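You operate a simulated robot arm through the tools that you are given. There is no shell and no other tool. Be economical: measure what you need, move in short steps, check, and stop when the job is done.

Carry out the task below with a simulated robot arm. There is one attempt and no reset: what you move stays moved.

## Task
Put things in order on the top of the steel table with one drawer. At the end: the hanging label in purple (marked "DRY") stands where the small teal cover cap stood; the green bay card (marked "CLEAN") from the top of the steel table with one drawer stands on top of the silver valve with the purple lever; the in use card in yellow stands where the green bay card stood; the small teal cover cap stands where the in use card in yellow stood; whatever was shut is shut again. Leave all else as you found it, and nothing knocked over.

It is judged by the outcome, as a careful person would: the job done as asked, and still so three seconds after it is handed in. It fails if anything else is knocked over, pushed out of place, dropped, spilled or broken. Lids that push on must go on centred and level and be pressed home; caps that screw on are set level and turned clockwise until they are tight.

## Robot
A 7-joint arm with a two-finger parallel gripper, fixed in place. Base frame: the origin is at the foot of the arm, x ahead of it, y to its left, z up; the work surface is at about z = 0. Readings come in mm, rad, newtons and seconds.
With the tool pointing down near the work surface it reaches from about 240 to 620 mm from the base axis. Its first joint turns from -1.152 to 1.152 rad. Payload 2.6 kg.
Tool frame: the origin (TCP) lies between the finger pads and is the grasp point; the fingertips stand 30 mm ahead of it; z points along the fingers, y is the line along which they close. Largest opening 94 mm; finger width 28, thickness 10; the body of the gripper, 50 by 96 mm, starts 55 mm behind the TCP.
Orientation is told as [roll, pitch, yaw] about the base's x, y, z axes, in that order, counted from this pose: with the fingers straight down and closing along the base's y, the tool's x points along the base's -x, its y along +y and its z along -z.

## Interface
- The arm moves only by the tool apply_moves. Its argument "steps" is a list of rows, each a list of 7 numbers: the finger opening in mm, from 0 to 94, then the shift along the tool's x, y, z in mm, then the turn, a rotation vector about the tool's x, y, z in rad. In form: [[jaw, x, y, z, rx, ry, rz], ...]. A call has 1 to 20 rows; each row is the pose to reach, as a shift and turn from the pose commanded when the call began, along the tool's axes at that moment. A row lasts 0.2 s, in which the tool goes at most 50 mm and 0.15 rad; a call with a longer step from one row to the next is refused whole, and so is a gripper value outside its range. Where a pose cannot be reached the arm comes as near as it can. A force on the tool above 40 N (or 10 N above the force at the start of the call, whichever is more), or a blocked arm, ends the call early, and 0.2 s more pass. The fingers move at their own pace (about 72 mm/s each) and stop on an object; they squeeze with about 31 N. The grip force told is the motor's: it shows also when the fingers shut on nothing. Time passes only in rows, and 0.2 s behind the last, so rows that repeat a pose let the fingers close. It gives the time, the measured TCP pose, the force on the tool (base axes), the opening and the grip force at its end, in the units of the frame above (readings bear some noise).
- Cameras (640 x 400 px; columns grow to the right, rows downward): "scene" is fixed at [29.9, 419.1, 571.9]; the picture's right is [-0.87, -0.50, 0.00], its down [-0.27, 0.47, -0.84] and it looks along [0.42, -0.73, -0.55] (base axes); focal length 314 px, centre (320, 200). "wrist" rides on the gripper at [76, 14, -102] in the tool frame; the picture's right is [-0.18, 0.98, 0.00], its down [-0.75, -0.14, -0.64] and it looks along [-0.63, -0.12, 0.77] (tool axes); focal length 243 px, centre (320, 200).
- camera(camera): a new picture of that camera. It takes no simulated time.
- probe_pixels(camera, pixels): for up to 12 pixels [column, row] of the newest picture of that camera ("zoom" is the newest enlarged one), the place [x, y, z] in the base frame of the surface seen there, good to about 3 mm, but the place of the scene camera against the robot may be out by one fixed shift of up to 12 mm in any direction. It takes no simulated time.
- enlarge(camera, box): a new picture of the part [left, top, right, bottom] of that camera's present view, enlarged. It takes no simulated time.
- close_job(): hands the job in; it is judged then, once.

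Work in short steps. Measure before you move; look again where a grasp or a placing could have gone wrong, and mend it. You have 80 turns and 38 pictures in all, those below and enlarged ones among them. Open the gripper and draw the arm clear of the work before you hand the job in, unless the task says otherwise; then end with one line.

The tools are called as name(argument=value, ...) on one line, values as JSON. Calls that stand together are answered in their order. apply_moves: Moves the arm, as the interface text tells. Its arguments: {"type":"object","properties":{"steps":{"type":"array"}},"required":["steps"]} The other tools are called the same way: camera (camera) takes a picture; probe_pixels (camera, pixels) gives the place of the surface under pixels of a picture; enlarge (camera, box) takes an enlarged picture of a part of a camera's view; close_job () hands the job in.

At the start:

```text
t: 0.0
tool_pos: [340.7, -86.7, 345.0]
ee_rot: [0.001, 0.0, 0.001]
contact_force: [0.5, -0.1, 0.2]
gripper_width: 94.0
grasp_force: 0.0
```

scene: 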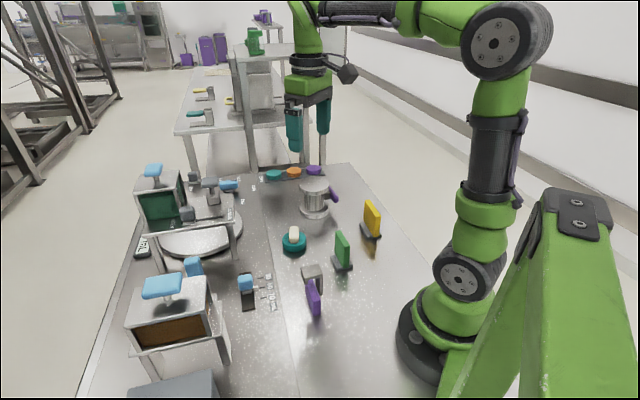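
wrist: 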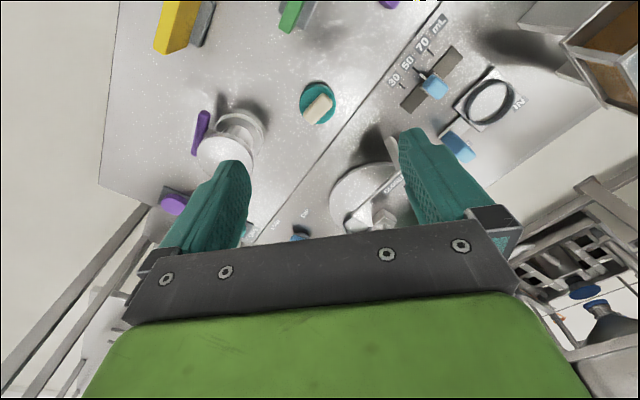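

The scene shows the yellow card (~372,218), green card (~343,250), teal cap (~294,240), purple label (~313,295) and valve (~315,197). I enlarge this area for detail.

enlarge(camera="scene", box=[240, 160, 400, 330])

enlarge(camera="scene", box=[100, 150, 300, 400])

```text
2.35 times, centred on (320, 245) of scene
```

zoom: 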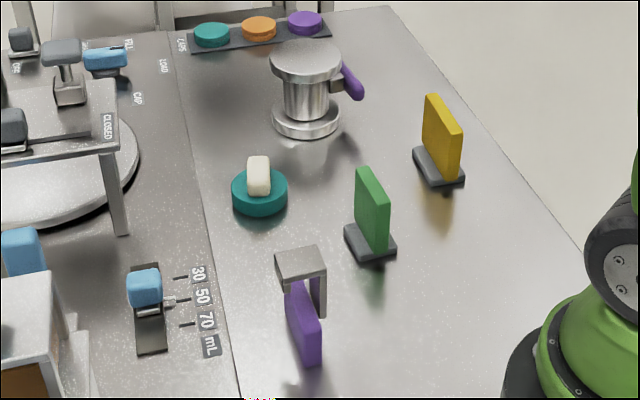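

```text
1.60 times, centred on (200, 275) of scene
```

zoom: 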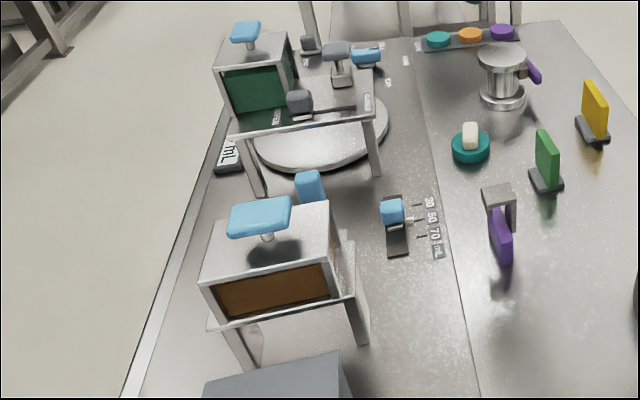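

The second zoom shows the layout well. I draw the tool back about 100 mm towards the base, so that the wrist camera sees the cards and the label for accurate probing.

apply_moves(steps=[[94, 40, 0, 0, 0, 0, 0], [94, 80, 0, 0, 0, 0, 0], [94, 110, 0, 0, 0, 0, 0], [94, 110, 0, 0, 0, 0, 0]])

camera(camera="wrist")

```text
t: 1.0
tool_pos: [230.4, -86.5, 345.6]
ee_rot: [-0.001, 0.0, 0.0]
contact_force: [-0.2, 0.0, -0.5]
gripper_width: 94.2
grasp_force: 0.2
```

```text
33 pictures are left
```

wrist: 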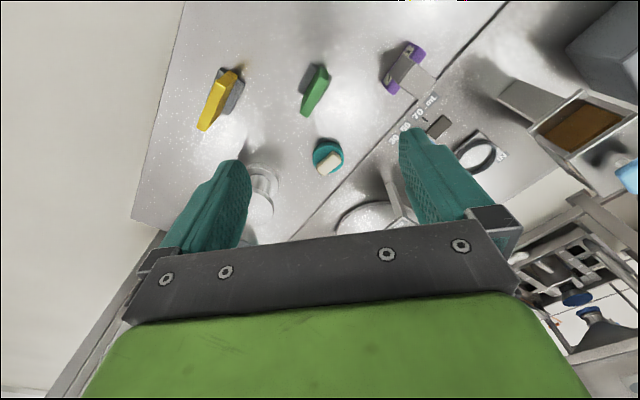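

All four items are in view now; I enlarge the upper part for probing.

enlarge(camera="wrist", box=[180, 20, 460, 195])

```text
2.29 times, centred on (320, 108) of wrist
```

zoom: 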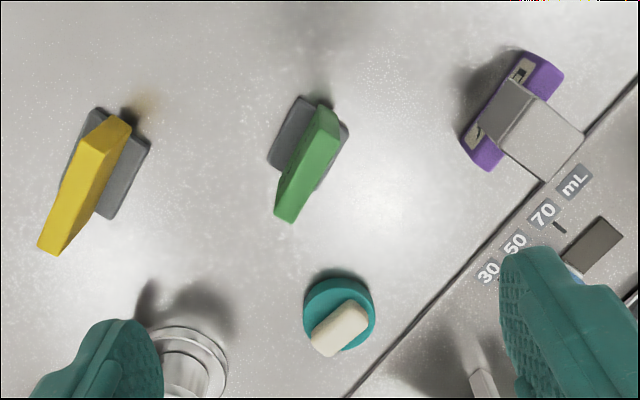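

I probe the key points on all the items in this zoom.

probe_pixels(camera="zoom", pixels=[[101, 140], [117, 125], [85, 165], [98, 108], [143, 140], [108, 215], [55, 245], [300, 100], [345, 128], [275, 165], [325, 115], [287, 210]])

probe_pixels(camera="zoom", pixels=[[312, 290], [368, 290], [340, 345], [335, 286], [340, 320], [362, 312], [318, 345], [524, 58], [556, 72], [470, 140], [490, 162], [500, 110]])

probe_pixels(camera="zoom", pixels=[[515, 85], [530, 93], [505, 140], [545, 178], [580, 135], [540, 135], [522, 72], [480, 130], [420, 130], [400, 200], [200, 60], [550, 90]])

```text
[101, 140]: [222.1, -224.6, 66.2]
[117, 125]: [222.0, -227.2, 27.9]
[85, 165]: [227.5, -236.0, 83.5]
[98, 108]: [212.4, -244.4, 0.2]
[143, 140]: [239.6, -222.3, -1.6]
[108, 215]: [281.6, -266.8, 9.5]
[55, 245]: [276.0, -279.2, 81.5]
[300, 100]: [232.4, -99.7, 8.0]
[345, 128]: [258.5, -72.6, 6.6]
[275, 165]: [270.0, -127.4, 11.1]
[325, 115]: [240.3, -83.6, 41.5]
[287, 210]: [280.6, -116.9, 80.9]
```

```text
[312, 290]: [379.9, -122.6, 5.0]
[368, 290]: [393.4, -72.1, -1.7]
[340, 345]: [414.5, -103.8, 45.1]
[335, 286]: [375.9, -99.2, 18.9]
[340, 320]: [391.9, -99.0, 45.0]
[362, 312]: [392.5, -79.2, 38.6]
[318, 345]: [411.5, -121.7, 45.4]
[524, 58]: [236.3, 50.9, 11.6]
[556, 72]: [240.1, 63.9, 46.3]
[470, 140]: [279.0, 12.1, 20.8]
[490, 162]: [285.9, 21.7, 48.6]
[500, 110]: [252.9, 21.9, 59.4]
```

```text
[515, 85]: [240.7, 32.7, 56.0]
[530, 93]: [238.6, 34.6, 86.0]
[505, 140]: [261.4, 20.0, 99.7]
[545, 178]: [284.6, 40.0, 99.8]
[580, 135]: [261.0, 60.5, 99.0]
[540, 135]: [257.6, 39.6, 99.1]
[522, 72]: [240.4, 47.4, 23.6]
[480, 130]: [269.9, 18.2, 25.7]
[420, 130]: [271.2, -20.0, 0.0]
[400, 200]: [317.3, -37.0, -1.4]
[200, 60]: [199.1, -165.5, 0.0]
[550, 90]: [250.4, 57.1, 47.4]
```

The label's bracket is unclear (top at z≈100, purple plate top at z≈48), so I enlarge it from the scene camera.

enlarge(camera="scene", box=[290, 255, 340, 320])

enlarge(camera="wrist", box=[370, 30, 450, 110])

```text
6.15 times, centred on (315, 288) of scene
```

zoom: 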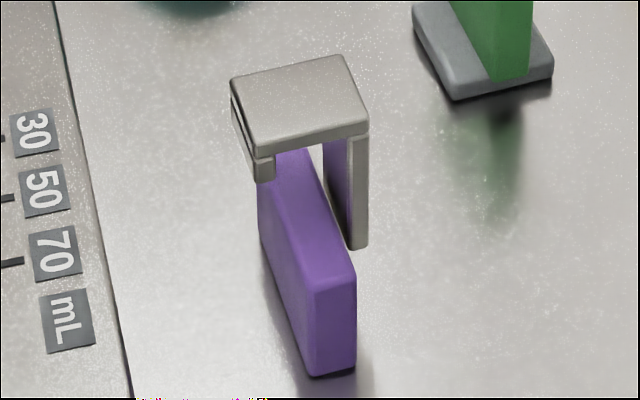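

```text
5.00 times, centred on (410, 70) of wrist
```

zoom: 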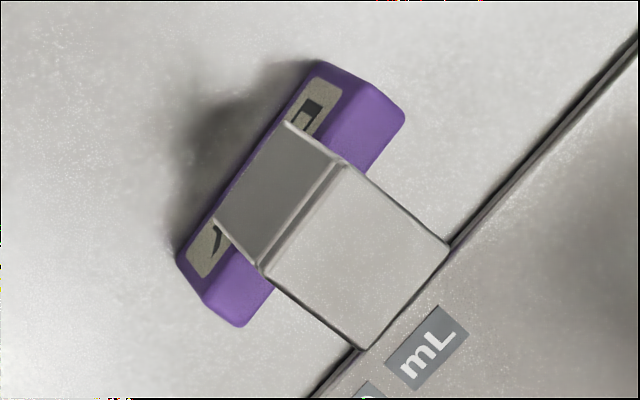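

The label is a 13 mm thick purple block with a hook above it that can be gripped on its side edges. Next I move the camera for a clear view of the valve and the cap.

apply_moves(steps=[[94, -40, -40, 0, 0, 0, 0], [94, -80, -80, 0, 0, 0, 0], [94, -90, -90, 0, 0, 0, 0], [94, -90, -90, 0, 0, 0, 0]])

enlarge(camera="wrist", box=[180, 0, 480, 190])

```text
refused: row 1 steps farther than a row can; nothing moved
```

```text
2.11 times, centred on (330, 95) of wrist
```

zoom: 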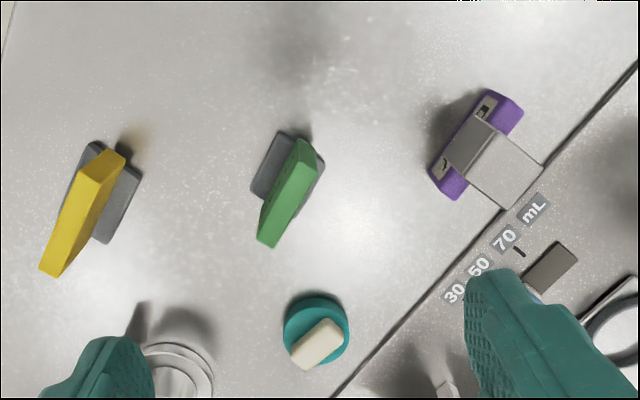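

The step was too long (56 mm), so I redo it with shorter rows.

apply_moves(steps=[[94, -30, -30, 0, 0, 0, 0], [94, -60, -60, 0, 0, 0, 0], [94, -90, -90, 0, 0, 0, 0], [94, -90, -90, 0, 0, 0, 0]])

enlarge(camera="wrist", box=[180, 0, 480, 190])

```text
t: 2.0
tool_pos: [319.3, -175.0, 344.8]
ee_rot: [0.001, 0.001, 0.0]
contact_force: [-1.3, 0.6, 0.1]
gripper_width: 93.8
grasp_force: 0.0
```

```text
2.11 times, centred on (330, 95) of wrist
```

zoom: 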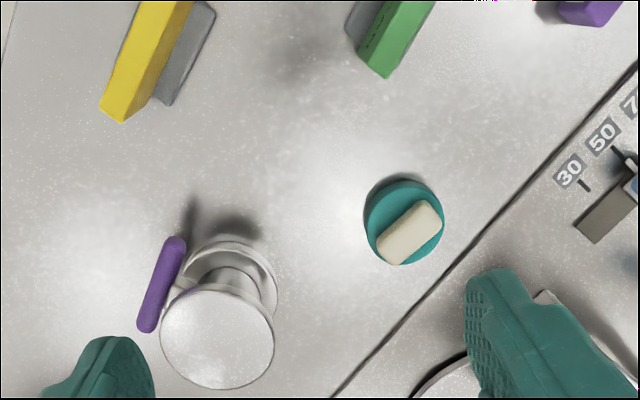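

I probe the valve top, its lever and the cap.

probe_pixels(camera="zoom", pixels=[[217, 336], [166, 335], [269, 335], [217, 290], [217, 383], [180, 245], [145, 325], [370, 215], [440, 205], [400, 188], [385, 255], [410, 232]])

probe_pixels(camera="zoom", pixels=[[380, 238], [422, 204], [438, 221], [400, 260], [417, 250], [388, 205], [438, 195], [365, 178], [425, 275], [170, 98], [213, 12], [185, 5]])

```text
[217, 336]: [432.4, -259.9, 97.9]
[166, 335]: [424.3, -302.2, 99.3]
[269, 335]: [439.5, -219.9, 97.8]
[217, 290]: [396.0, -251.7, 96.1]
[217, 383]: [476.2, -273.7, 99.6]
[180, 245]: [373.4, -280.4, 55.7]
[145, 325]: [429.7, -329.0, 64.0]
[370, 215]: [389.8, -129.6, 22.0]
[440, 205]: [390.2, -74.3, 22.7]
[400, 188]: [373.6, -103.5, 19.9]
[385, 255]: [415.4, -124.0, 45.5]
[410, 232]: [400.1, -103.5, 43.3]
```

```text
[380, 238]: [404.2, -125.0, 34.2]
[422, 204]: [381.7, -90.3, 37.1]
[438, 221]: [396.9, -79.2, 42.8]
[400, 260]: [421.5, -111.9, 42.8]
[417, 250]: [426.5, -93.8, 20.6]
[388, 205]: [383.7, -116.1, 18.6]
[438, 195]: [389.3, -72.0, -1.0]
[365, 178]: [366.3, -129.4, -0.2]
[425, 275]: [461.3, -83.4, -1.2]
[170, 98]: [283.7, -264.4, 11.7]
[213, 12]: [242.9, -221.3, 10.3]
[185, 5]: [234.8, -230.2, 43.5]
```

Valve top centre ≈ (434,-261, 98), radius ~43; cap centre ≈ (400,-102). Now I hover over the green card at about (264,-100) with yaw -0.75, so the fingers close across its thickness.

apply_moves(steps=[[94, 11, 15, 25, 0, 0, 0.14], [94, 22, 30, 50, 0, 0, 0.28], [94, 33, 45, 75, 0, 0, 0.42], [94, 44, 60, 100, 0, 0, 0.56], [94, 55, 75, 125, 0, 0, 0.7], [94, 55, 75, 145, 0, 0, 0.75], [94, 55, 75, 145, 0, 0, 0.75]])

camera(camera="wrist")

```text
t: 3.6
tool_pos: [266.4, -101.0, 199.3]
ee_rot: [0.001, -0.001, -0.751]
contact_force: [0.6, 0.7, 0.8]
gripper_width: 93.8
grasp_force: 0.1
```

```text
27 pictures are left
```

wrist: 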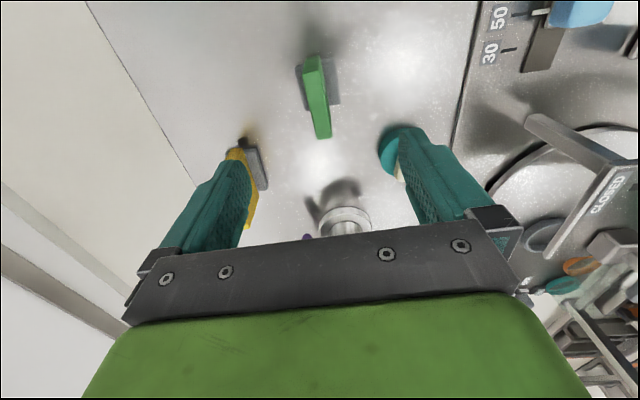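

The green card at (317,95) looks nearly aligned with the tool; I zoom in and probe it.

enlarge(camera="wrist", box=[240, 40, 400, 150])

```text
3.64 times, centred on (320, 95) of wrist
```

zoom: 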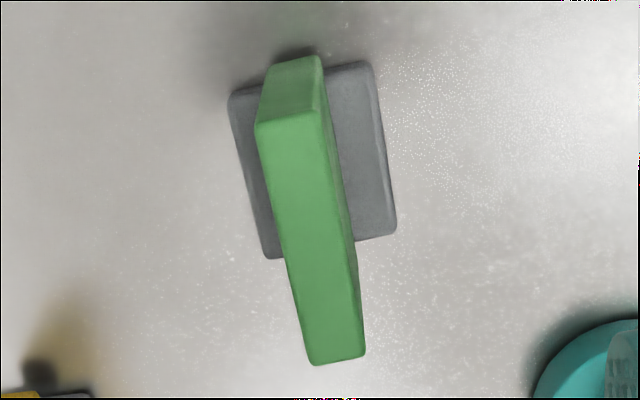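

I probe the top face and the foot corners.

probe_pixels(camera="zoom", pixels=[[263, 128], [320, 116], [358, 350], [314, 358], [236, 98], [366, 68], [392, 228], [270, 253], [292, 125], [336, 350], [300, 240], [290, 80]])

```text
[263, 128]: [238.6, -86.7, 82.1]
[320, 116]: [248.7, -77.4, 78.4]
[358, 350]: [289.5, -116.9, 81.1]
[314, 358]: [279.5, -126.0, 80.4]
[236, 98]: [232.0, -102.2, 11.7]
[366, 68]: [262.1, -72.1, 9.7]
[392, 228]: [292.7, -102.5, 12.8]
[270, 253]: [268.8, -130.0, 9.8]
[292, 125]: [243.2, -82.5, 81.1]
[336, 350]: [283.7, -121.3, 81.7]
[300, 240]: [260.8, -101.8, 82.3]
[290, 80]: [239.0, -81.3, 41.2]
```

Green card: top centre (264,-101.8), long axis at -43.9°, 14 mm thick, top z≈81. I correct the pose slightly, descend to TCP z=55 and close.

apply_moves(steps=[[60, 1.2, -1.2, 30, 0, 0, 0.016], [60, 1.2, -1.2, 65, 0, 0, 0.016], [60, 1.2, -1.2, 100, 0, 0, 0.016], [60, 1.2, -1.2, 125, 0, 0, 0.016], [60, 1.2, -1.2, 145, 0, 0, 0.016], [60, 1.2, -1.2, 145, 0, 0, 0.016], [10, 1.2, -1.2, 145, 0, 0, 0.016], [5, 1.2, -1.2, 145, 0, 0, 0.016], [0, 1.2, -1.2, 145, 0, 0, 0.016], [0, 1.2, -1.2, 145, 0, 0, 0.016]])

```text
t: 5.8
tool_pos: [263.9, -99.6, 55.4]
ee_rot: [-0.003, 0.0, -0.766]
contact_force: [0.6, -0.7, 1.1]
gripper_width: 19.8
grasp_force: 31.0
```

Card gripped (19.8 mm, 31 N). I lift it 160 mm straight up and check.

apply_moves(steps=[[0, 0, 0, -20, 0, 0, 0], [0, 0, 0, -60, 0, 0, 0], [0, 0, 0, -105, 0, 0, 0], [0, 0, 0, -150, 0, 0, 0], [0, 0, 0, -160, 0, 0, 0], [0, 0, 0, -160, 0, 0, 0]])

camera(camera="wrist")

```text
t: 7.2
tool_pos: [264.7, -100.0, 215.9]
ee_rot: [0.002, 0.0, -0.767]
contact_force: [-0.3, -0.5, -1.2]
gripper_width: 19.5
grasp_force: 30.4
```

```text
25 pictures are left
```

wrist: 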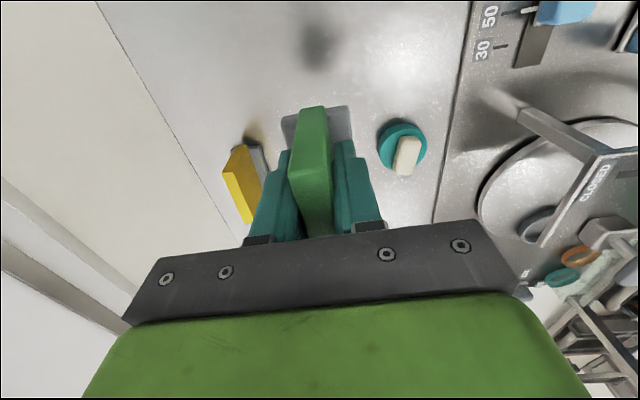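

Held firmly. I carry the card at this height over the valve top (434,-261).

apply_moves(steps=[[0, -30, 0, 0, 0, 0, 0], [0, -70, 0, 0, 0, 0, 0], [0, -110, 0, 0, 0, 0, 0], [0, -150, 1, 0, 0, 0, 0], [0, -190, 1.5, 0, 0, 0, 0], [0, -220, 1.8, 0, 0, 0, 0], [0, -234, 1.8, 0, 0, 0, 0], [0, -234, 1.8, 0, 0, 0, 0]])

camera(camera="wrist")

enlarge(camera="scene", box=[240, 100, 400, 230])

```text
t: 9.0
tool_pos: [431.8, -260.4, 215.4]
ee_rot: [0.002, 0.002, -0.768]
contact_force: [-0.4, -0.1, -0.5]
gripper_width: 20.1
grasp_force: 31.3
```

```text
24 pictures are left
```

wrist: 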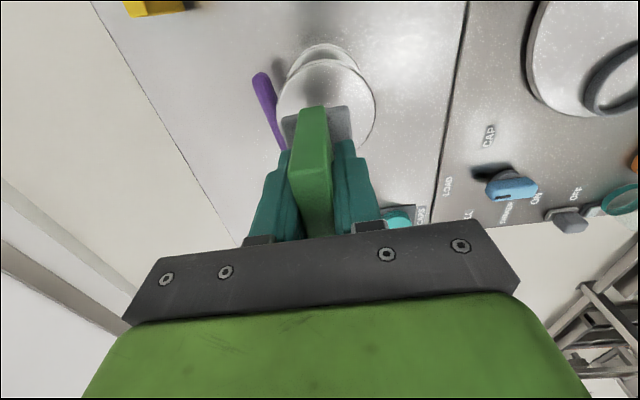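

```text
3.08 times, centred on (320, 165) of scene
```

zoom: 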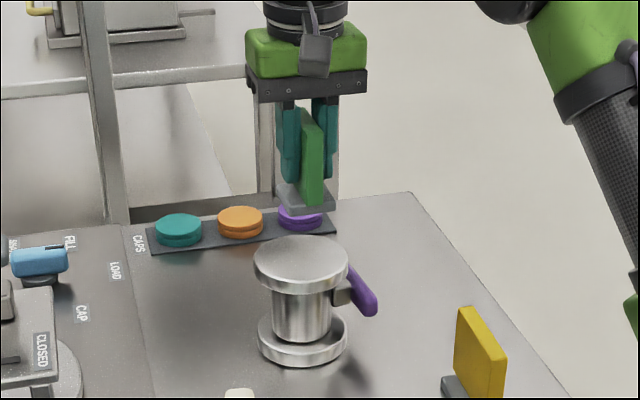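

The card is above the valve. I verify the centring by probing the valve's rim in the wrist picture.

probe_pixels(camera="wrist", pixels=[[325, 62], [281, 92], [373, 92], [290, 75], [362, 75], [371, 115], [284, 118], [350, 108], [352, 135]])

```text
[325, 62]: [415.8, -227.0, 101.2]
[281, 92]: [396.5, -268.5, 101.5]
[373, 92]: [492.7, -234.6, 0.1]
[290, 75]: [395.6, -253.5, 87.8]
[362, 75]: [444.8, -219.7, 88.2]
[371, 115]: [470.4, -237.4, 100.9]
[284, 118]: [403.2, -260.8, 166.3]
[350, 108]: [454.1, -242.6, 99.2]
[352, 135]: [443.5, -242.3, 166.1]
```

Rim fit gives the centre (436,-261), so I shift ~3 mm and lower slowly to just above the valve top.

apply_moves(steps=[[0, -2.6, 1.5, 15, 0, 0, 0], [0, -2.6, 1.5, 35, 0, 0, 0], [0, -2.6, 1.5, 50, 0, 0, 0], [0, -2.6, 1.5, 56, 0, 0, 0], [0, -2.6, 1.5, 56, 0, 0, 0]])

enlarge(camera="scene", box=[280, 140, 360, 220])

```text
t: 10.2
tool_pos: [437.8, -262.3, 158.1]
ee_rot: [-0.001, -0.002, -0.766]
contact_force: [-0.6, 0.1, -1.2]
gripper_width: 19.7
grasp_force: 30.9
```

```text
5.00 times, centred on (320, 180) of scene
```

zoom: 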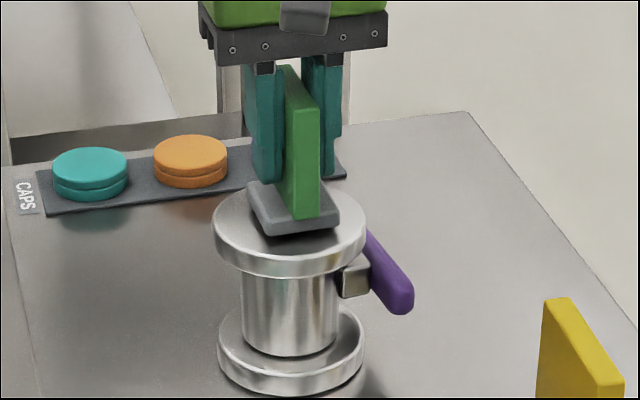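

The foot is centred and just above the disc; I lower in 1 mm steps watching the force.

apply_moves(steps=[[0, 0, 0, 1, 0, 0, 0], [0, 0, 0, 2, 0, 0, 0], [0, 0, 0, 2, 0, 0, 0]])

```text
t: 11.0
tool_pos: [436.2, -263.6, 156.6]
ee_rot: [0.0, 0.0, -0.767]
contact_force: [0.3, 0.1, -0.6]
gripper_width: 19.9
grasp_force: 31.1
```

apply_moves(steps=[[0, 0, 0, 1, 0, 0, 0], [0, 0, 0, 1.5, 0, 0, 0], [0, 0, 0, 1.5, 0, 0, 0]])

```text
t: 11.8
tool_pos: [436.3, -264.1, 156.2]
ee_rot: [0.003, -0.003, -0.767]
contact_force: [-1.4, -0.1, 4.0]
gripper_width: 19.9
grasp_force: 31.5
```

The vertical force rose to 4 N, so the foot is touching; I open gently and rise straight up.

apply_moves(steps=[[0, 0, 0, 0.4, 0, 0, 0], [24, 0, 0, 0.4, 0, 0, 0], [34, 0, 0, 0.4, 0, 0, 0], [44, 0, 0, 0.4, 0, 0, 0], [50, 0, 0, -20, 0, 0, 0], [50, 0, 0, -60, 0, 0, 0], [50, 0, 0, -75, 0, 0, 0], [50, 0, 0, -75, 0, 0, 0]])

enlarge(camera="scene", box=[280, 130, 400, 240])

```text
t: 13.6
tool_pos: [437.5, -262.7, 230.6]
ee_rot: [0.002, 0.0, -0.765]
contact_force: [0.7, -0.2, 0.5]
gripper_width: 50.3
grasp_force: 0.0
```

```text
3.64 times, centred on (340, 185) of scene
```

zoom: 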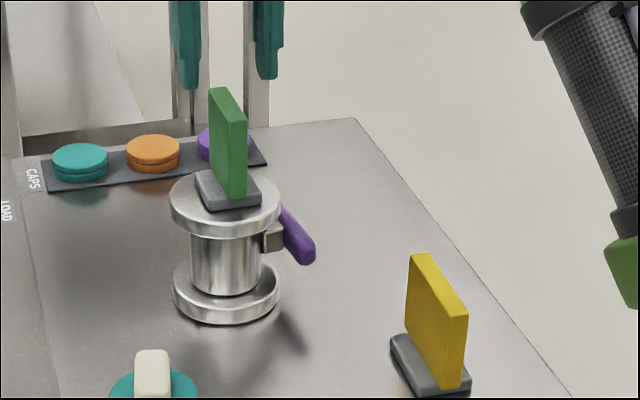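

The green card stands centred on the valve. I move over to hover above the yellow card at about (249,-256).

apply_moves(steps=[[60, 30, -27, 0, 0, 0, 0], [60, 60, -54, 0, 0, 0, 0], [60, 90, -81, 0, 0, 0, 0], [60, 120, -107, 10, 0, 0, 0], [60, 140, -125, 30, 0, 0, 0], [60, 140, -125, 30, 0, 0, 0]])

enlarge(camera="wrist", box=[240, 40, 400, 150])

```text
t: 15.0
tool_pos: [248.5, -256.5, 200.0]
ee_rot: [0.001, -0.001, -0.767]
contact_force: [-0.4, -0.7, -0.4]
gripper_width: 59.9
grasp_force: 0.1
```

```text
3.64 times, centred on (320, 95) of wrist
```

zoom: 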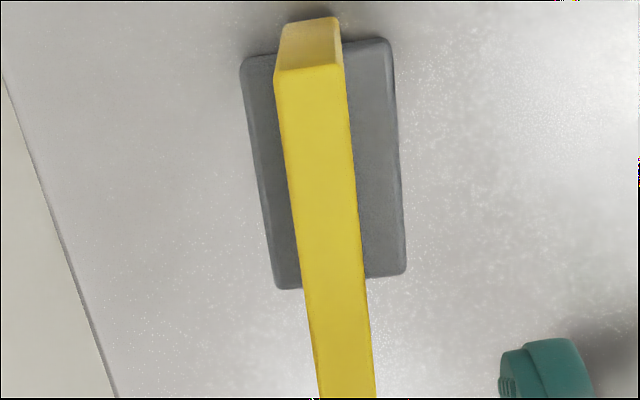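

The yellow card is bigger than the green one; I probe its foot and top edges.

probe_pixels(camera="zoom", pixels=[[246, 62], [387, 42], [402, 270], [281, 285], [279, 75], [338, 70], [370, 385], [324, 385], [325, 230], [285, 35], [308, 230], [350, 230]])

enlarge(camera="wrist", box=[220, 40, 420, 220])

```text
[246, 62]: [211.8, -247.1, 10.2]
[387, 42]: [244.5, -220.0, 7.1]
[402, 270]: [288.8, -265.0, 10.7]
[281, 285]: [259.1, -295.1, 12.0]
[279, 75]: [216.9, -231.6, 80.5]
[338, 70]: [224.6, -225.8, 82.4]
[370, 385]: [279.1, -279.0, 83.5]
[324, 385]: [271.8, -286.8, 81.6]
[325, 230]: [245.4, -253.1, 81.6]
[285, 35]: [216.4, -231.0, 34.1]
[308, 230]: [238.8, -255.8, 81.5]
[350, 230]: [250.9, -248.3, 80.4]
```

```text
2.22 times, centred on (320, 130) of wrist
```

zoom: 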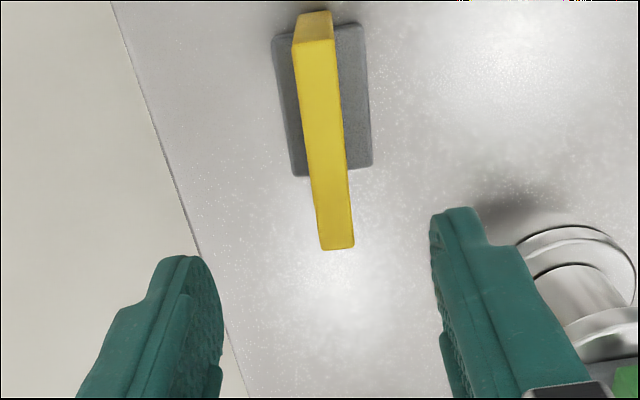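

Yellow foot centre (251,-257), axis ≈ -45°. I adjust ~2 mm, descend to z=55 and close on it.

apply_moves(steps=[[60, -2.1, 1, 30, 0, 0, 0.018], [60, -2.1, 1, 65, 0, 0, 0.018], [60, -2.1, 1, 100, 0, 0, 0.018], [60, -2.1, 1, 125, 0, 0, 0.018], [60, -2.1, 1, 145, 0, 0, 0.018], [60, -2.1, 1, 145, 0, 0, 0.018], [10, -2.1, 1, 145, 0, 0, 0.018], [5, -2.1, 1, 145, 0, 0, 0.018], [0, -2.1, 1, 145, 0, 0, 0.018], [0, -2.1, 1, 145, 0, 0, 0.018]])

```text
t: 17.2
tool_pos: [253.3, -257.0, 55.2]
ee_rot: [0.001, 0.0, -0.785]
contact_force: [1.1, -0.4, 0.1]
gripper_width: 19.6
grasp_force: 31.3
```

Gripped. I lift 80 mm and carry the yellow card to above the green card's former spot.

apply_moves(steps=[[0, 0, 0, -20, 0, 0, 0], [0, 0, 0, -60, 0, 0, 0], [0, 0, 0, -80, 0, 0, 0], [0, 25, 30, -80, 0, 0, 0], [0, 50, 60, -80, 0, 0, 0], [0, 75, 90, -80, 0, 0, -0.01], [0, 95, 112, -80, 0, 0, -0.019], [0, 101.5, 119.1, -80, 0, 0, -0.019], [0, 101.5, 119.1, -80, 0, 0, -0.019], [0, 101.5, 119.1, -80, 0, 0, -0.019]])

camera(camera="wrist")

```text
t: 19.4
tool_pos: [263.8, -100.6, 134.9]
ee_rot: [0.0, -0.001, -0.764]
contact_force: [-0.4, 1.0, -1.6]
gripper_width: 19.8
grasp_force: 30.8
```

```text
18 pictures are left
```

wrist: 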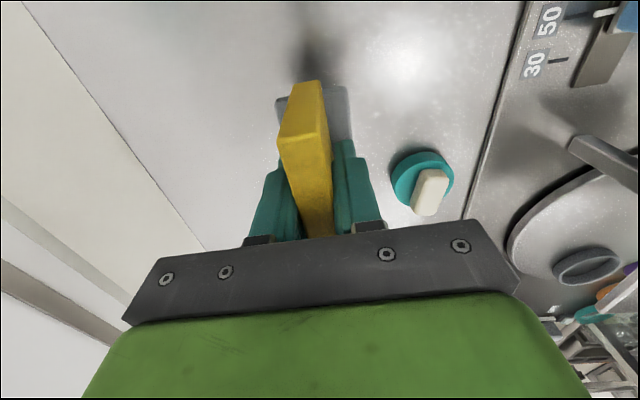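

Good position. I lower to about 2 mm above the table.

apply_moves(steps=[[0, -0.7, 0, 30, 0, 0, 0], [0, -0.7, 0, 60, 0, 0, 0], [0, -0.7, 0, 74, 0, 0, 0], [0, -0.7, 0, 78, 0, 0, 0], [0, -0.7, 0, 79, 0, 0, 0], [0, -0.7, 0, 79, 0, 0, 0]])

```text
t: 20.8
tool_pos: [263.6, -101.9, 56.4]
ee_rot: [0.0, 0.001, -0.764]
contact_force: [-0.1, 0.3, -1.0]
gripper_width: 19.8
grasp_force: 31.4
```

One more millimetre to seat it, then I open and rise.

apply_moves(steps=[[0, 0, 0, 0.8, 0, 0, 0], [0, 0, 0, 1.2, 0, 0, 0], [0, 0, 0, 1.2, 0, 0, 0], [24, 0, 0, 1.2, 0, 0, 0], [34, 0, 0, 1.2, 0, 0, 0], [44, 0, 0, 1.2, 0, 0, 0], [50, 0, 0, -30, 0, 0, 0], [50, 0, 0, -70, 0, 0, 0], [50, 0, 0, -110, 0, 0, 0], [50, 0, 0, -145, 0, 0, 0], [50, 0, 0, -145, 0, 0, 0]])

enlarge(camera="wrist", box=[220, 40, 460, 190])

```text
t: 23.2
tool_pos: [265.1, -103.6, 201.5]
ee_rot: [0.0, 0.001, -0.765]
contact_force: [0.4, -0.1, 0.3]
gripper_width: 49.9
grasp_force: 0.1
```

```text
2.67 times, centred on (340, 115) of wrist
```

zoom: 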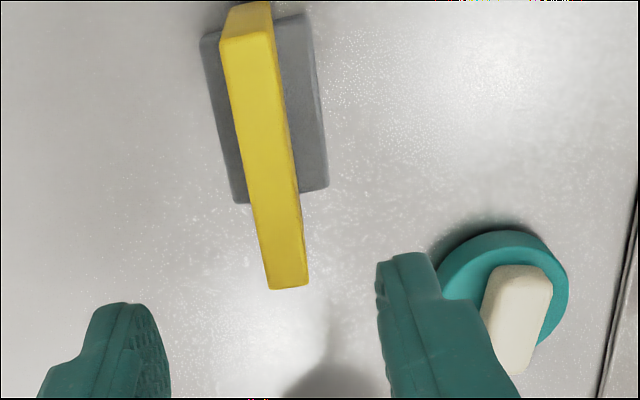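

I check the placed foot's corners against the green card's old centre (264,-101.7).

probe_pixels(camera="zoom", pixels=[[204, 38], [308, 20], [324, 186], [237, 200], [265, 150]])

```text
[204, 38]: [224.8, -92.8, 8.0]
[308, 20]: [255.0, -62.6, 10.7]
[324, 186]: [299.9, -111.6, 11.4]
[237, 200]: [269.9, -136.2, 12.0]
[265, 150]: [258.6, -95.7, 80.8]
```

The yellow card's foot centre is (262.4,-100.8): within 2 mm. Next I hover over the cap's knob at (400,-102), turned to yaw ≈ -0.95.

apply_moves(steps=[[60, -30, 30, 0, 0, 0, 0.1], [60, -62, 60, 0, 0, 0, 0.19], [60, -90, 88, 20, 0, 0, 0.19], [60, -96.4, 94.6, 50, 0, 0, 0.19], [60, -96.4, 94.6, 50, 0, 0, 0.19]])

enlarge(camera="wrist", box=[220, 20, 420, 160])

```text
t: 24.4
tool_pos: [399.8, -102.2, 148.8]
ee_rot: [0.001, 0.0, -0.953]
contact_force: [0.6, -0.5, 0.7]
gripper_width: 59.8
grasp_force: 0.1
```

```text
2.86 times, centred on (320, 90) of wrist
```

zoom: 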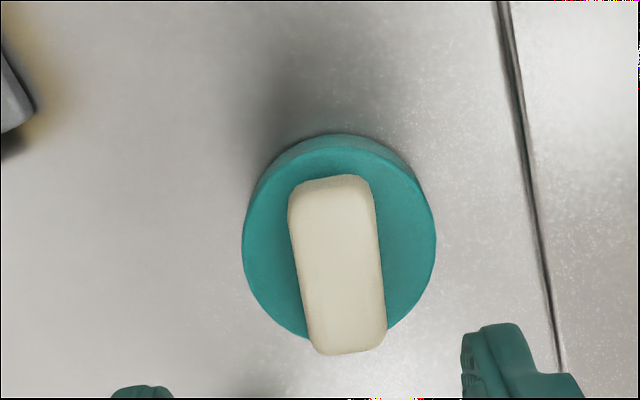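

The knob looks aligned; I probe its edges and the disc's rim.

probe_pixels(camera="zoom", pixels=[[300, 205], [368, 200], [380, 335], [322, 340], [338, 270], [247, 240], [432, 240], [333, 152], [300, 322], [400, 320], [296, 300], [335, 350]])

```text
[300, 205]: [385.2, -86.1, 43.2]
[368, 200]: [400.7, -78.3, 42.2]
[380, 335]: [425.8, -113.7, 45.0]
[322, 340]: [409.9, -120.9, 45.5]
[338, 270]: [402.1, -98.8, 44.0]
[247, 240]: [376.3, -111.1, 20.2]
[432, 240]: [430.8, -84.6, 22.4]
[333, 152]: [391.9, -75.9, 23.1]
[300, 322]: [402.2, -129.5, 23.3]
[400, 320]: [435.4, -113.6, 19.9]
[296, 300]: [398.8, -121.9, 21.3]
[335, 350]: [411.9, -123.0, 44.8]
```

Knob centre (405,-100), axis -54.7°, disc top z≈21, knob top z≈45. I shift 5 mm, go down so the tips reach z≈26 and close.

apply_moves(steps=[[50, -1.3, 4.5, 30, 0, 0, 0], [50, -1.3, 4.5, 60, 0, 0, 0], [50, -1.3, 4.5, 82, 0, 0, 0], [50, -1.3, 4.5, 93, 0, 0, 0], [50, -1.3, 4.5, 93, 0, 0, 0], [20, -1.3, 4.5, 93, 0, 0, 0], [10, -1.3, 4.5, 93, 0, 0, 0], [0, -1.3, 4.5, 93, 0, 0, 0], [0, -1.3, 4.5, 93, 0, 0, 0]])

```text
t: 26.4
tool_pos: [404.5, -98.0, 58.7]
ee_rot: [0.0, -0.001, -0.954]
contact_force: [-0.1, 0.1, -0.3]
gripper_width: 25.2
grasp_force: 31.1
```

Gripped (25.2 mm). I lift 80 mm and carry the cap to the yellow card's old spot (252,-257).

apply_moves(steps=[[0, 0, 0, -20, 0, 0, 0], [0, 0, 0, -60, 0, 0, 0], [0, 0, 0, -80, 0, 0, 0], [0, -7, -36, -80, 0, 0, 0], [0, -15, -80, -80, 0, 0, 0], [0, -23, -122, -80, 0, 0, 0], [0, -31, -164, -80, 0, 0, 0], [0, -38, -200, -80, 0, 0, 0], [0, -40.7, -215.8, -80, 0, 0, 0], [0, -40.7, -215.8, -80, 0, 0, 0], [0, -40.7, -215.8, -80, 0, 0, 0]])

camera(camera="wrist")

```text
t: 28.8
tool_pos: [249.5, -257.2, 139.2]
ee_rot: [-0.001, 0.0, -0.955]
contact_force: [-0.2, 0.4, 0.0]
gripper_width: 25.0
grasp_force: 30.8
```

```text
15 pictures are left
```

wrist: 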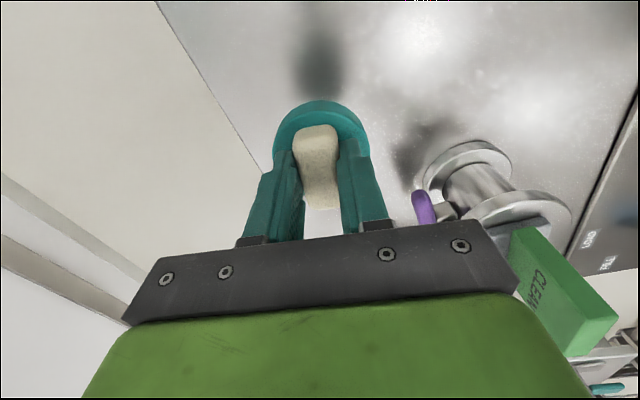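

Held level. I lower the cap to about 1-2 mm above the table.

apply_moves(steps=[[0, -0.8, 1.2, 30, 0, 0, 0], [0, -0.8, 1.2, 60, 0, 0, 0], [0, -0.8, 1.2, 74, 0, 0, 0], [0, -0.8, 1.2, 78.5, 0, 0, 0], [0, -0.8, 1.2, 78.5, 0, 0, 0]])

```text
t: 30.0
tool_pos: [252.1, -256.2, 61.3]
ee_rot: [0.0, 0.001, -0.955]
contact_force: [0.3, 0.4, -1.1]
gripper_width: 25.0
grasp_force: 31.0
```

Still free; 1.8 mm more, then release and rise.

apply_moves(steps=[[0, 0, 0, 1, 0, 0, 0], [0, 0, 0, 1.7, 0, 0, 0], [0, 0, 0, 1.7, 0, 0, 0], [30, 0, 0, 1.7, 0, 0, 0], [40, 0, 0, 1.7, 0, 0, 0], [50, 0, 0, 1.7, 0, 0, 0], [50, 0, 0, -30, 0, 0, 0], [50, 0, 0, -70, 0, 0, 0], [50, 0, 0, -110, 0, 0, 0], [50, 0, 0, -145, 0, 0, 0], [50, 0, 0, -145, 0, 0, 0]])

enlarge(camera="wrist", box=[220, 20, 420, 160])

```text
t: 32.4
tool_pos: [253.1, -254.2, 203.2]
ee_rot: [0.0, -0.001, -0.955]
contact_force: [0.4, -0.3, -0.3]
gripper_width: 50.0
grasp_force: 0.1
```

```text
2.86 times, centred on (320, 90) of wrist
```

zoom: 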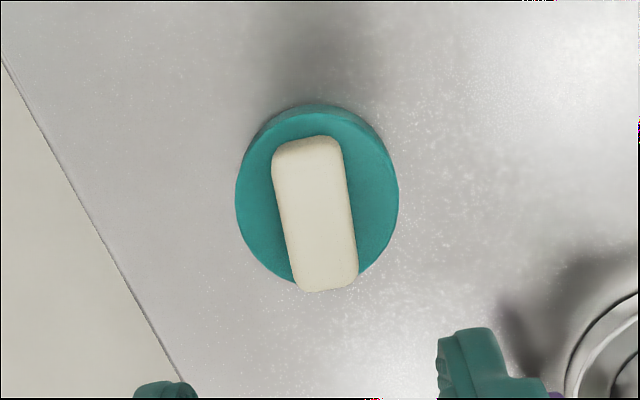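

I check the cap's position against the target (251,-257).

probe_pixels(camera="zoom", pixels=[[240, 200], [394, 200], [320, 118], [300, 285], [280, 160], [340, 155], [354, 270], [302, 280]])

```text
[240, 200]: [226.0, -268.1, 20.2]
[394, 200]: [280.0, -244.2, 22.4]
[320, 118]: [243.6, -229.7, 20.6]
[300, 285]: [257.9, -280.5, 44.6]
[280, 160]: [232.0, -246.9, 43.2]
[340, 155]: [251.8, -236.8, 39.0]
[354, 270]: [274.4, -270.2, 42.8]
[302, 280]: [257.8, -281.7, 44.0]
```

The cap sits at about (253.5,-257.5), fine. Now I swing over to hover above the label's hook at (260,38) with yaw -0.74.

apply_moves(steps=[[70, 29, 22, 0, 0, 0, 0], [70, 59, 44, 0, 0, 0, 0], [70, 88, 65, 0, 0, 0, 0], [70, 117, 87, 0, 0, 0, -0.05], [70, 147, 109, 0, 0, 0, -0.1], [70, 176, 131, 0, 0, 0, -0.15], [70, 205, 153, 0, 0, 0, -0.2], [70, 228, 170, 10, 0, 0, -0.215], [70, 234.7, 174.7, 20, 0, 0, -0.215], [70, 234.7, 174.7, 20, 0, 0, -0.215]])

camera(camera="wrist")

enlarge(camera="wrist", box=[240, 40, 400, 160])

```text
t: 34.6
tool_pos: [260.5, 37.7, 184.3]
ee_rot: [-0.001, 0.0, -0.74]
contact_force: [-0.3, -0.8, 0.2]
gripper_width: 70.1
grasp_force: 0.1
```

```text
13 pictures are left
```

wrist: 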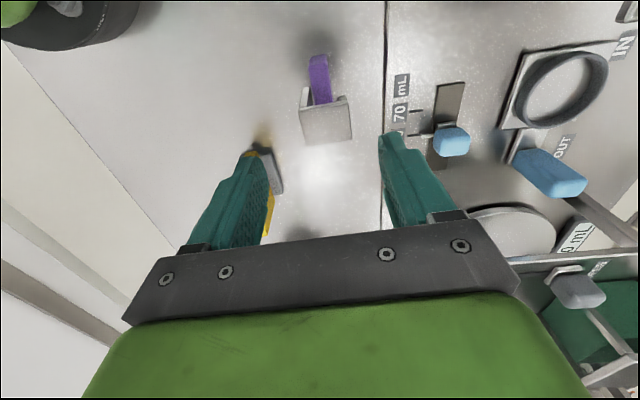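

```text
3.33 times, centred on (320, 100) of wrist
```

zoom: 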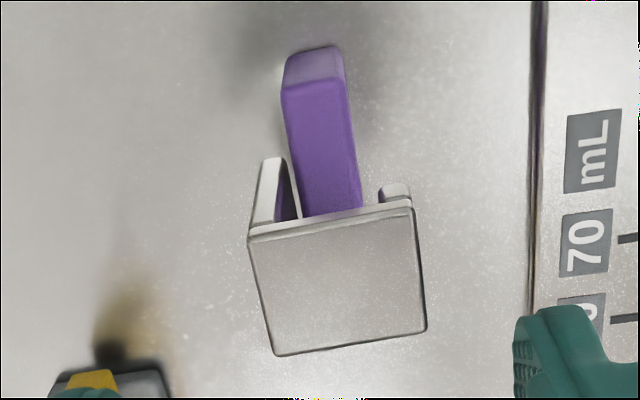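

The hook top is clear: leg on the left, lip on the right. I probe the corners.

probe_pixels(camera="zoom", pixels=[[255, 242], [408, 215], [420, 325], [280, 348], [335, 280], [268, 165], [395, 188], [293, 95], [345, 90], [318, 200], [258, 215], [285, 205]])

```text
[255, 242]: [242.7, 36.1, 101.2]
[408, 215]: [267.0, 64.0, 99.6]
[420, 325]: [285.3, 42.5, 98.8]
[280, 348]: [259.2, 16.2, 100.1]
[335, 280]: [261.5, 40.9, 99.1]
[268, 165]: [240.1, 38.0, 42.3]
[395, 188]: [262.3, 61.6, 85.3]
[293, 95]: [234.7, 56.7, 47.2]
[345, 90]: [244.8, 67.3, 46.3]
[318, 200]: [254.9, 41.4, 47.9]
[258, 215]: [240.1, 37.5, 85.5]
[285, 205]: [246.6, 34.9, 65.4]
```

Hook top centre (263.5,39.7), z≈100, leg down to z≈42, lip z 85–100. I descend to TCP z≈88 and close on leg and lip.

apply_moves(steps=[[70, -0.6, 3.3, 30, 0, 0, 0], [70, -0.6, 3.3, 60, 0, 0, 0], [70, -0.6, 3.3, 85, 0, 0, 0], [70, -0.6, 3.3, 96, 0, 0, 0], [70, -0.6, 3.3, 96, 0, 0, 0], [40, -0.6, 3.3, 96, 0, 0, 0], [25, -0.6, 3.3, 96, 0, 0, 0], [10, -0.6, 3.3, 96, 0, 0, 0], [0, -0.6, 3.3, 96, 0, 0, 0], [0, -0.6, 3.3, 96, 0, 0, 0]])

camera(camera="wrist")

```text
t: 36.8
tool_pos: [262.4, 39.5, 89.0]
ee_rot: [0.001, 0.0, -0.74]
contact_force: [-0.3, -0.4, 0.2]
gripper_width: 43.8
grasp_force: 31.2
```

```text
11 pictures are left
```

wrist: 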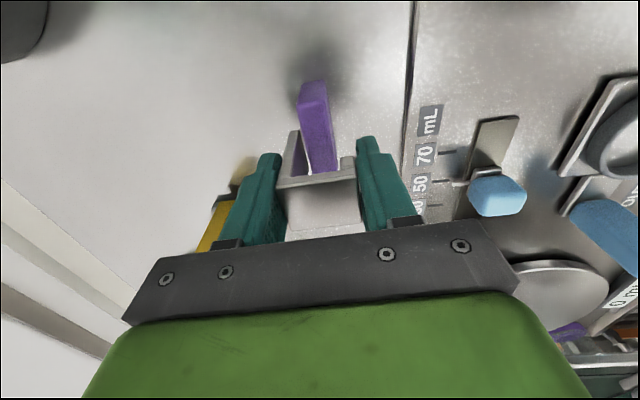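

Gripped at the hook (43.8 mm, 31 N). I lift a little first and check the label comes along.

apply_moves(steps=[[0, 0, 0, -10, 0, 0, 0], [0, 0, 0, -30, 0, 0, 0], [0, 0, 0, -60, 0, 0, 0], [0, 0, 0, -100, 0, 0, 0], [0, 0, 0, -100, 0, 0, 0]])

enlarge(camera="scene", box=[250, 170, 400, 320])

```text
t: 38.0
tool_pos: [261.1, 40.6, 190.1]
ee_rot: [-0.002, 0.001, -0.738]
contact_force: [-0.6, 0.0, -0.5]
gripper_width: 43.5
grasp_force: 30.8
```

```text
2.67 times, centred on (325, 245) of scene
```

zoom: 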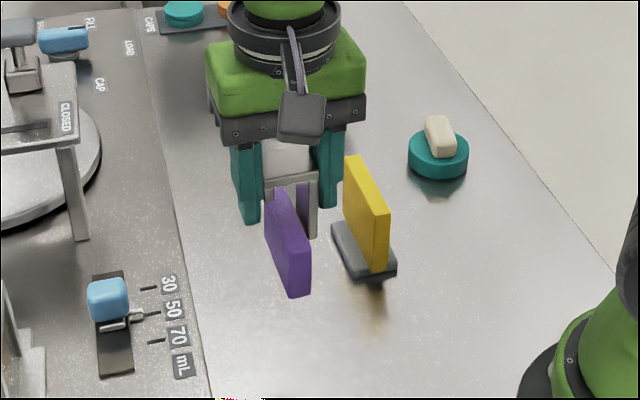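

The label hangs level from the gripper. I carry it to above the cap's old spot (405,-99).

apply_moves(steps=[[0, -25, -1, 0, 0, 0, 0], [0, -60, -2, 0, 0, 0, 0], [0, -95, -3, 0, 0, 0, 0], [0, -130, -4, 0, 0, 0, 0], [0, -165, -5, 0, 0, 0, 0], [0, -190, -6, 0, 0, 0, 0], [0, -199.5, -6, 0, 0, 0, 0], [0, -199.5, -6, 0, 0, 0, 0], [0, -199.5, -6, 0, 0, 0, 0]])

camera(camera="wrist")

```text
t: 40.0
tool_pos: [405.2, -101.1, 190.0]
ee_rot: [0.0, 0.001, -0.739]
contact_force: [-0.9, -0.2, -2.1]
gripper_width: 43.9
grasp_force: 31.5
```

```text
9 pictures are left
```

wrist: 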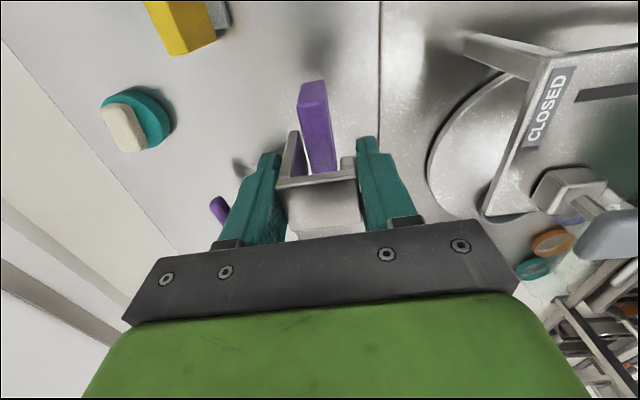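

Before lowering I check the clearance to the nearby "CLOSED" stand with a probe.

probe_pixels(camera="wrist", pixels=[[552, 60], [500, 200], [470, 42], [490, 205], [435, 160], [565, 185], [220, 210], [313, 95]])

```text
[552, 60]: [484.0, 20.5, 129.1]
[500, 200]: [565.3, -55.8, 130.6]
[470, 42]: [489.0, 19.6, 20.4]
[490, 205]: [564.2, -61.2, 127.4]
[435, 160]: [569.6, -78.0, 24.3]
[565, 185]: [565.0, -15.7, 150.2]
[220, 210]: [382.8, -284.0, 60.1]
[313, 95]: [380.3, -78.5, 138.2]
```

The shelf is ~140 mm away along the closing axis, so it is safe. I lower 98 mm.

apply_moves(steps=[[0, 0, 0, 30, 0, 0, 0], [0, 0, 0, 65, 0, 0, 0], [0, 0, 0, 88, 0, 0, 0], [0, 0, 0, 96, 0, 0, 0], [0, 0, 0, 98.5, 0, 0, 0], [0, 0, 0, 98.5, 0, 0, 0]])

```text
t: 41.4
tool_pos: [405.3, -99.9, 90.9]
ee_rot: [-0.001, -0.001, -0.742]
contact_force: [0.1, -0.9, -0.3]
gripper_width: 44.0
grasp_force: 30.7
```

apply_moves(steps=[[0, 0, 0, 1, 0, 0, 0], [0, 0, 0, 1.5, 0, 0, 0], [0, 0, 0, 1.5, 0, 0, 0]])

```text
t: 42.2
tool_pos: [405.3, -99.4, 88.7]
ee_rot: [0.001, 0.0, -0.741]
contact_force: [0.5, -0.4, 0.0]
gripper_width: 44.0
grasp_force: 30.9
```

No contact force yet; I press down another 0.5 mm, then open slowly and rise clear.

apply_moves(steps=[[0, 0, 0, 0.5, 0, 0, 0], [0, 0, 0, 0.5, 0, 0, 0], [46, 0, 0, 0.5, 0, 0, 0], [52, 0, 0, 0.5, 0, 0, 0], [62, 0, 0, 0.5, 0, 0, 0], [70, 0, 0, 0.5, 0, 0, 0], [70, 0, 0, -30, 0, 0, 0], [70, 0, 0, -70, 0, 0, 0], [70, 0, 0, -110, 0, 0, 0], [70, 0, 0, -150, 0, 0, 0], [70, 0, 0, -150, 0, 0, 0]])

camera(camera="wrist")

```text
t: 44.6
tool_pos: [405.0, -100.7, 240.0]
ee_rot: [0.001, 0.0, -0.741]
contact_force: [1.0, -0.2, 0.5]
gripper_width: 69.9
grasp_force: 0.1
```

```text
8 pictures are left
```

wrist: 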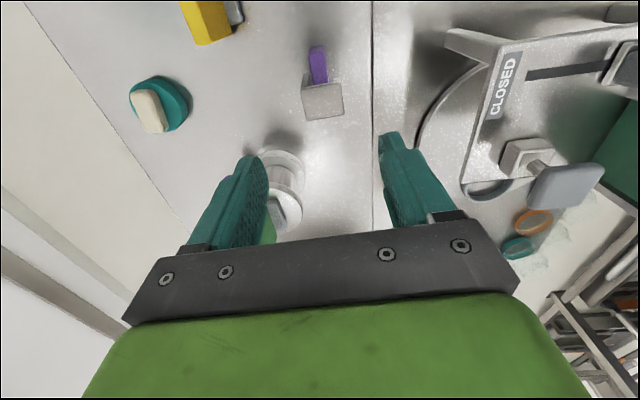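

The label stands free. I draw the arm up and back towards its starting place, clear of the green card, and check with the scene camera.

apply_moves(steps=[[80, 0, 0, -40, 0, 0, 0], [80, 0, 0, -80, 0, 0, -0.1], [80, 30, 0, -105, 0, 0, -0.2], [80, 60, 0, -105, 0, 0, -0.3], [80, 60, 0, -105, 0, 0, -0.3]])

camera(camera="scene")

enlarge(camera="scene", box=[250, 150, 400, 300])

```text
t: 45.8
tool_pos: [359.8, -59.0, 345.1]
ee_rot: [-0.002, 0.0, -0.439]
contact_force: [0.2, 0.0, 0.8]
gripper_width: 80.0
grasp_force: 0.0
```

```text
7 pictures are left
```

scene: 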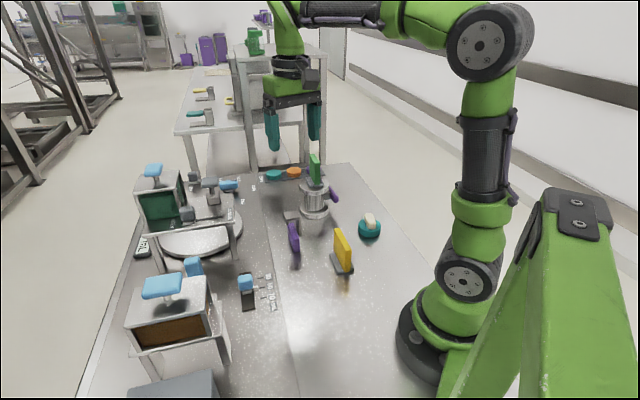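

```text
2.67 times, centred on (325, 225) of scene
```

zoom: 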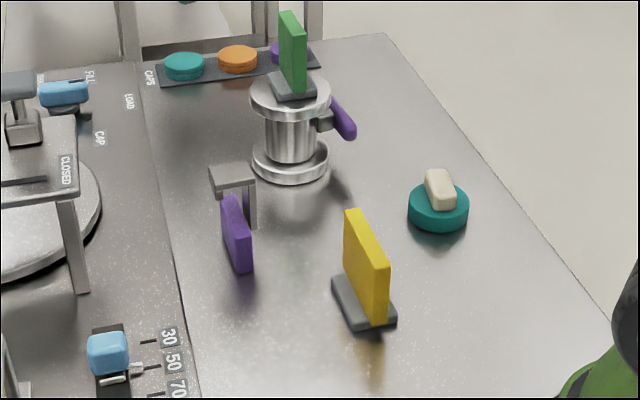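

Every item stands upright in its place, nothing was opened and nothing else has moved, so I hand the job in.

close_job()

```text
The job is handed in.
```

The job is handed in: the purple "DRY" label, green "CLEAN" card, yellow in-use card and teal cap all stand upright in their asked-for places. Both cards and the cap probed within about 3 mm of their targets, and the label was placed by arm position and checked by picture. Nothing else was moved or opened, and the gripper is open and clear of the work.
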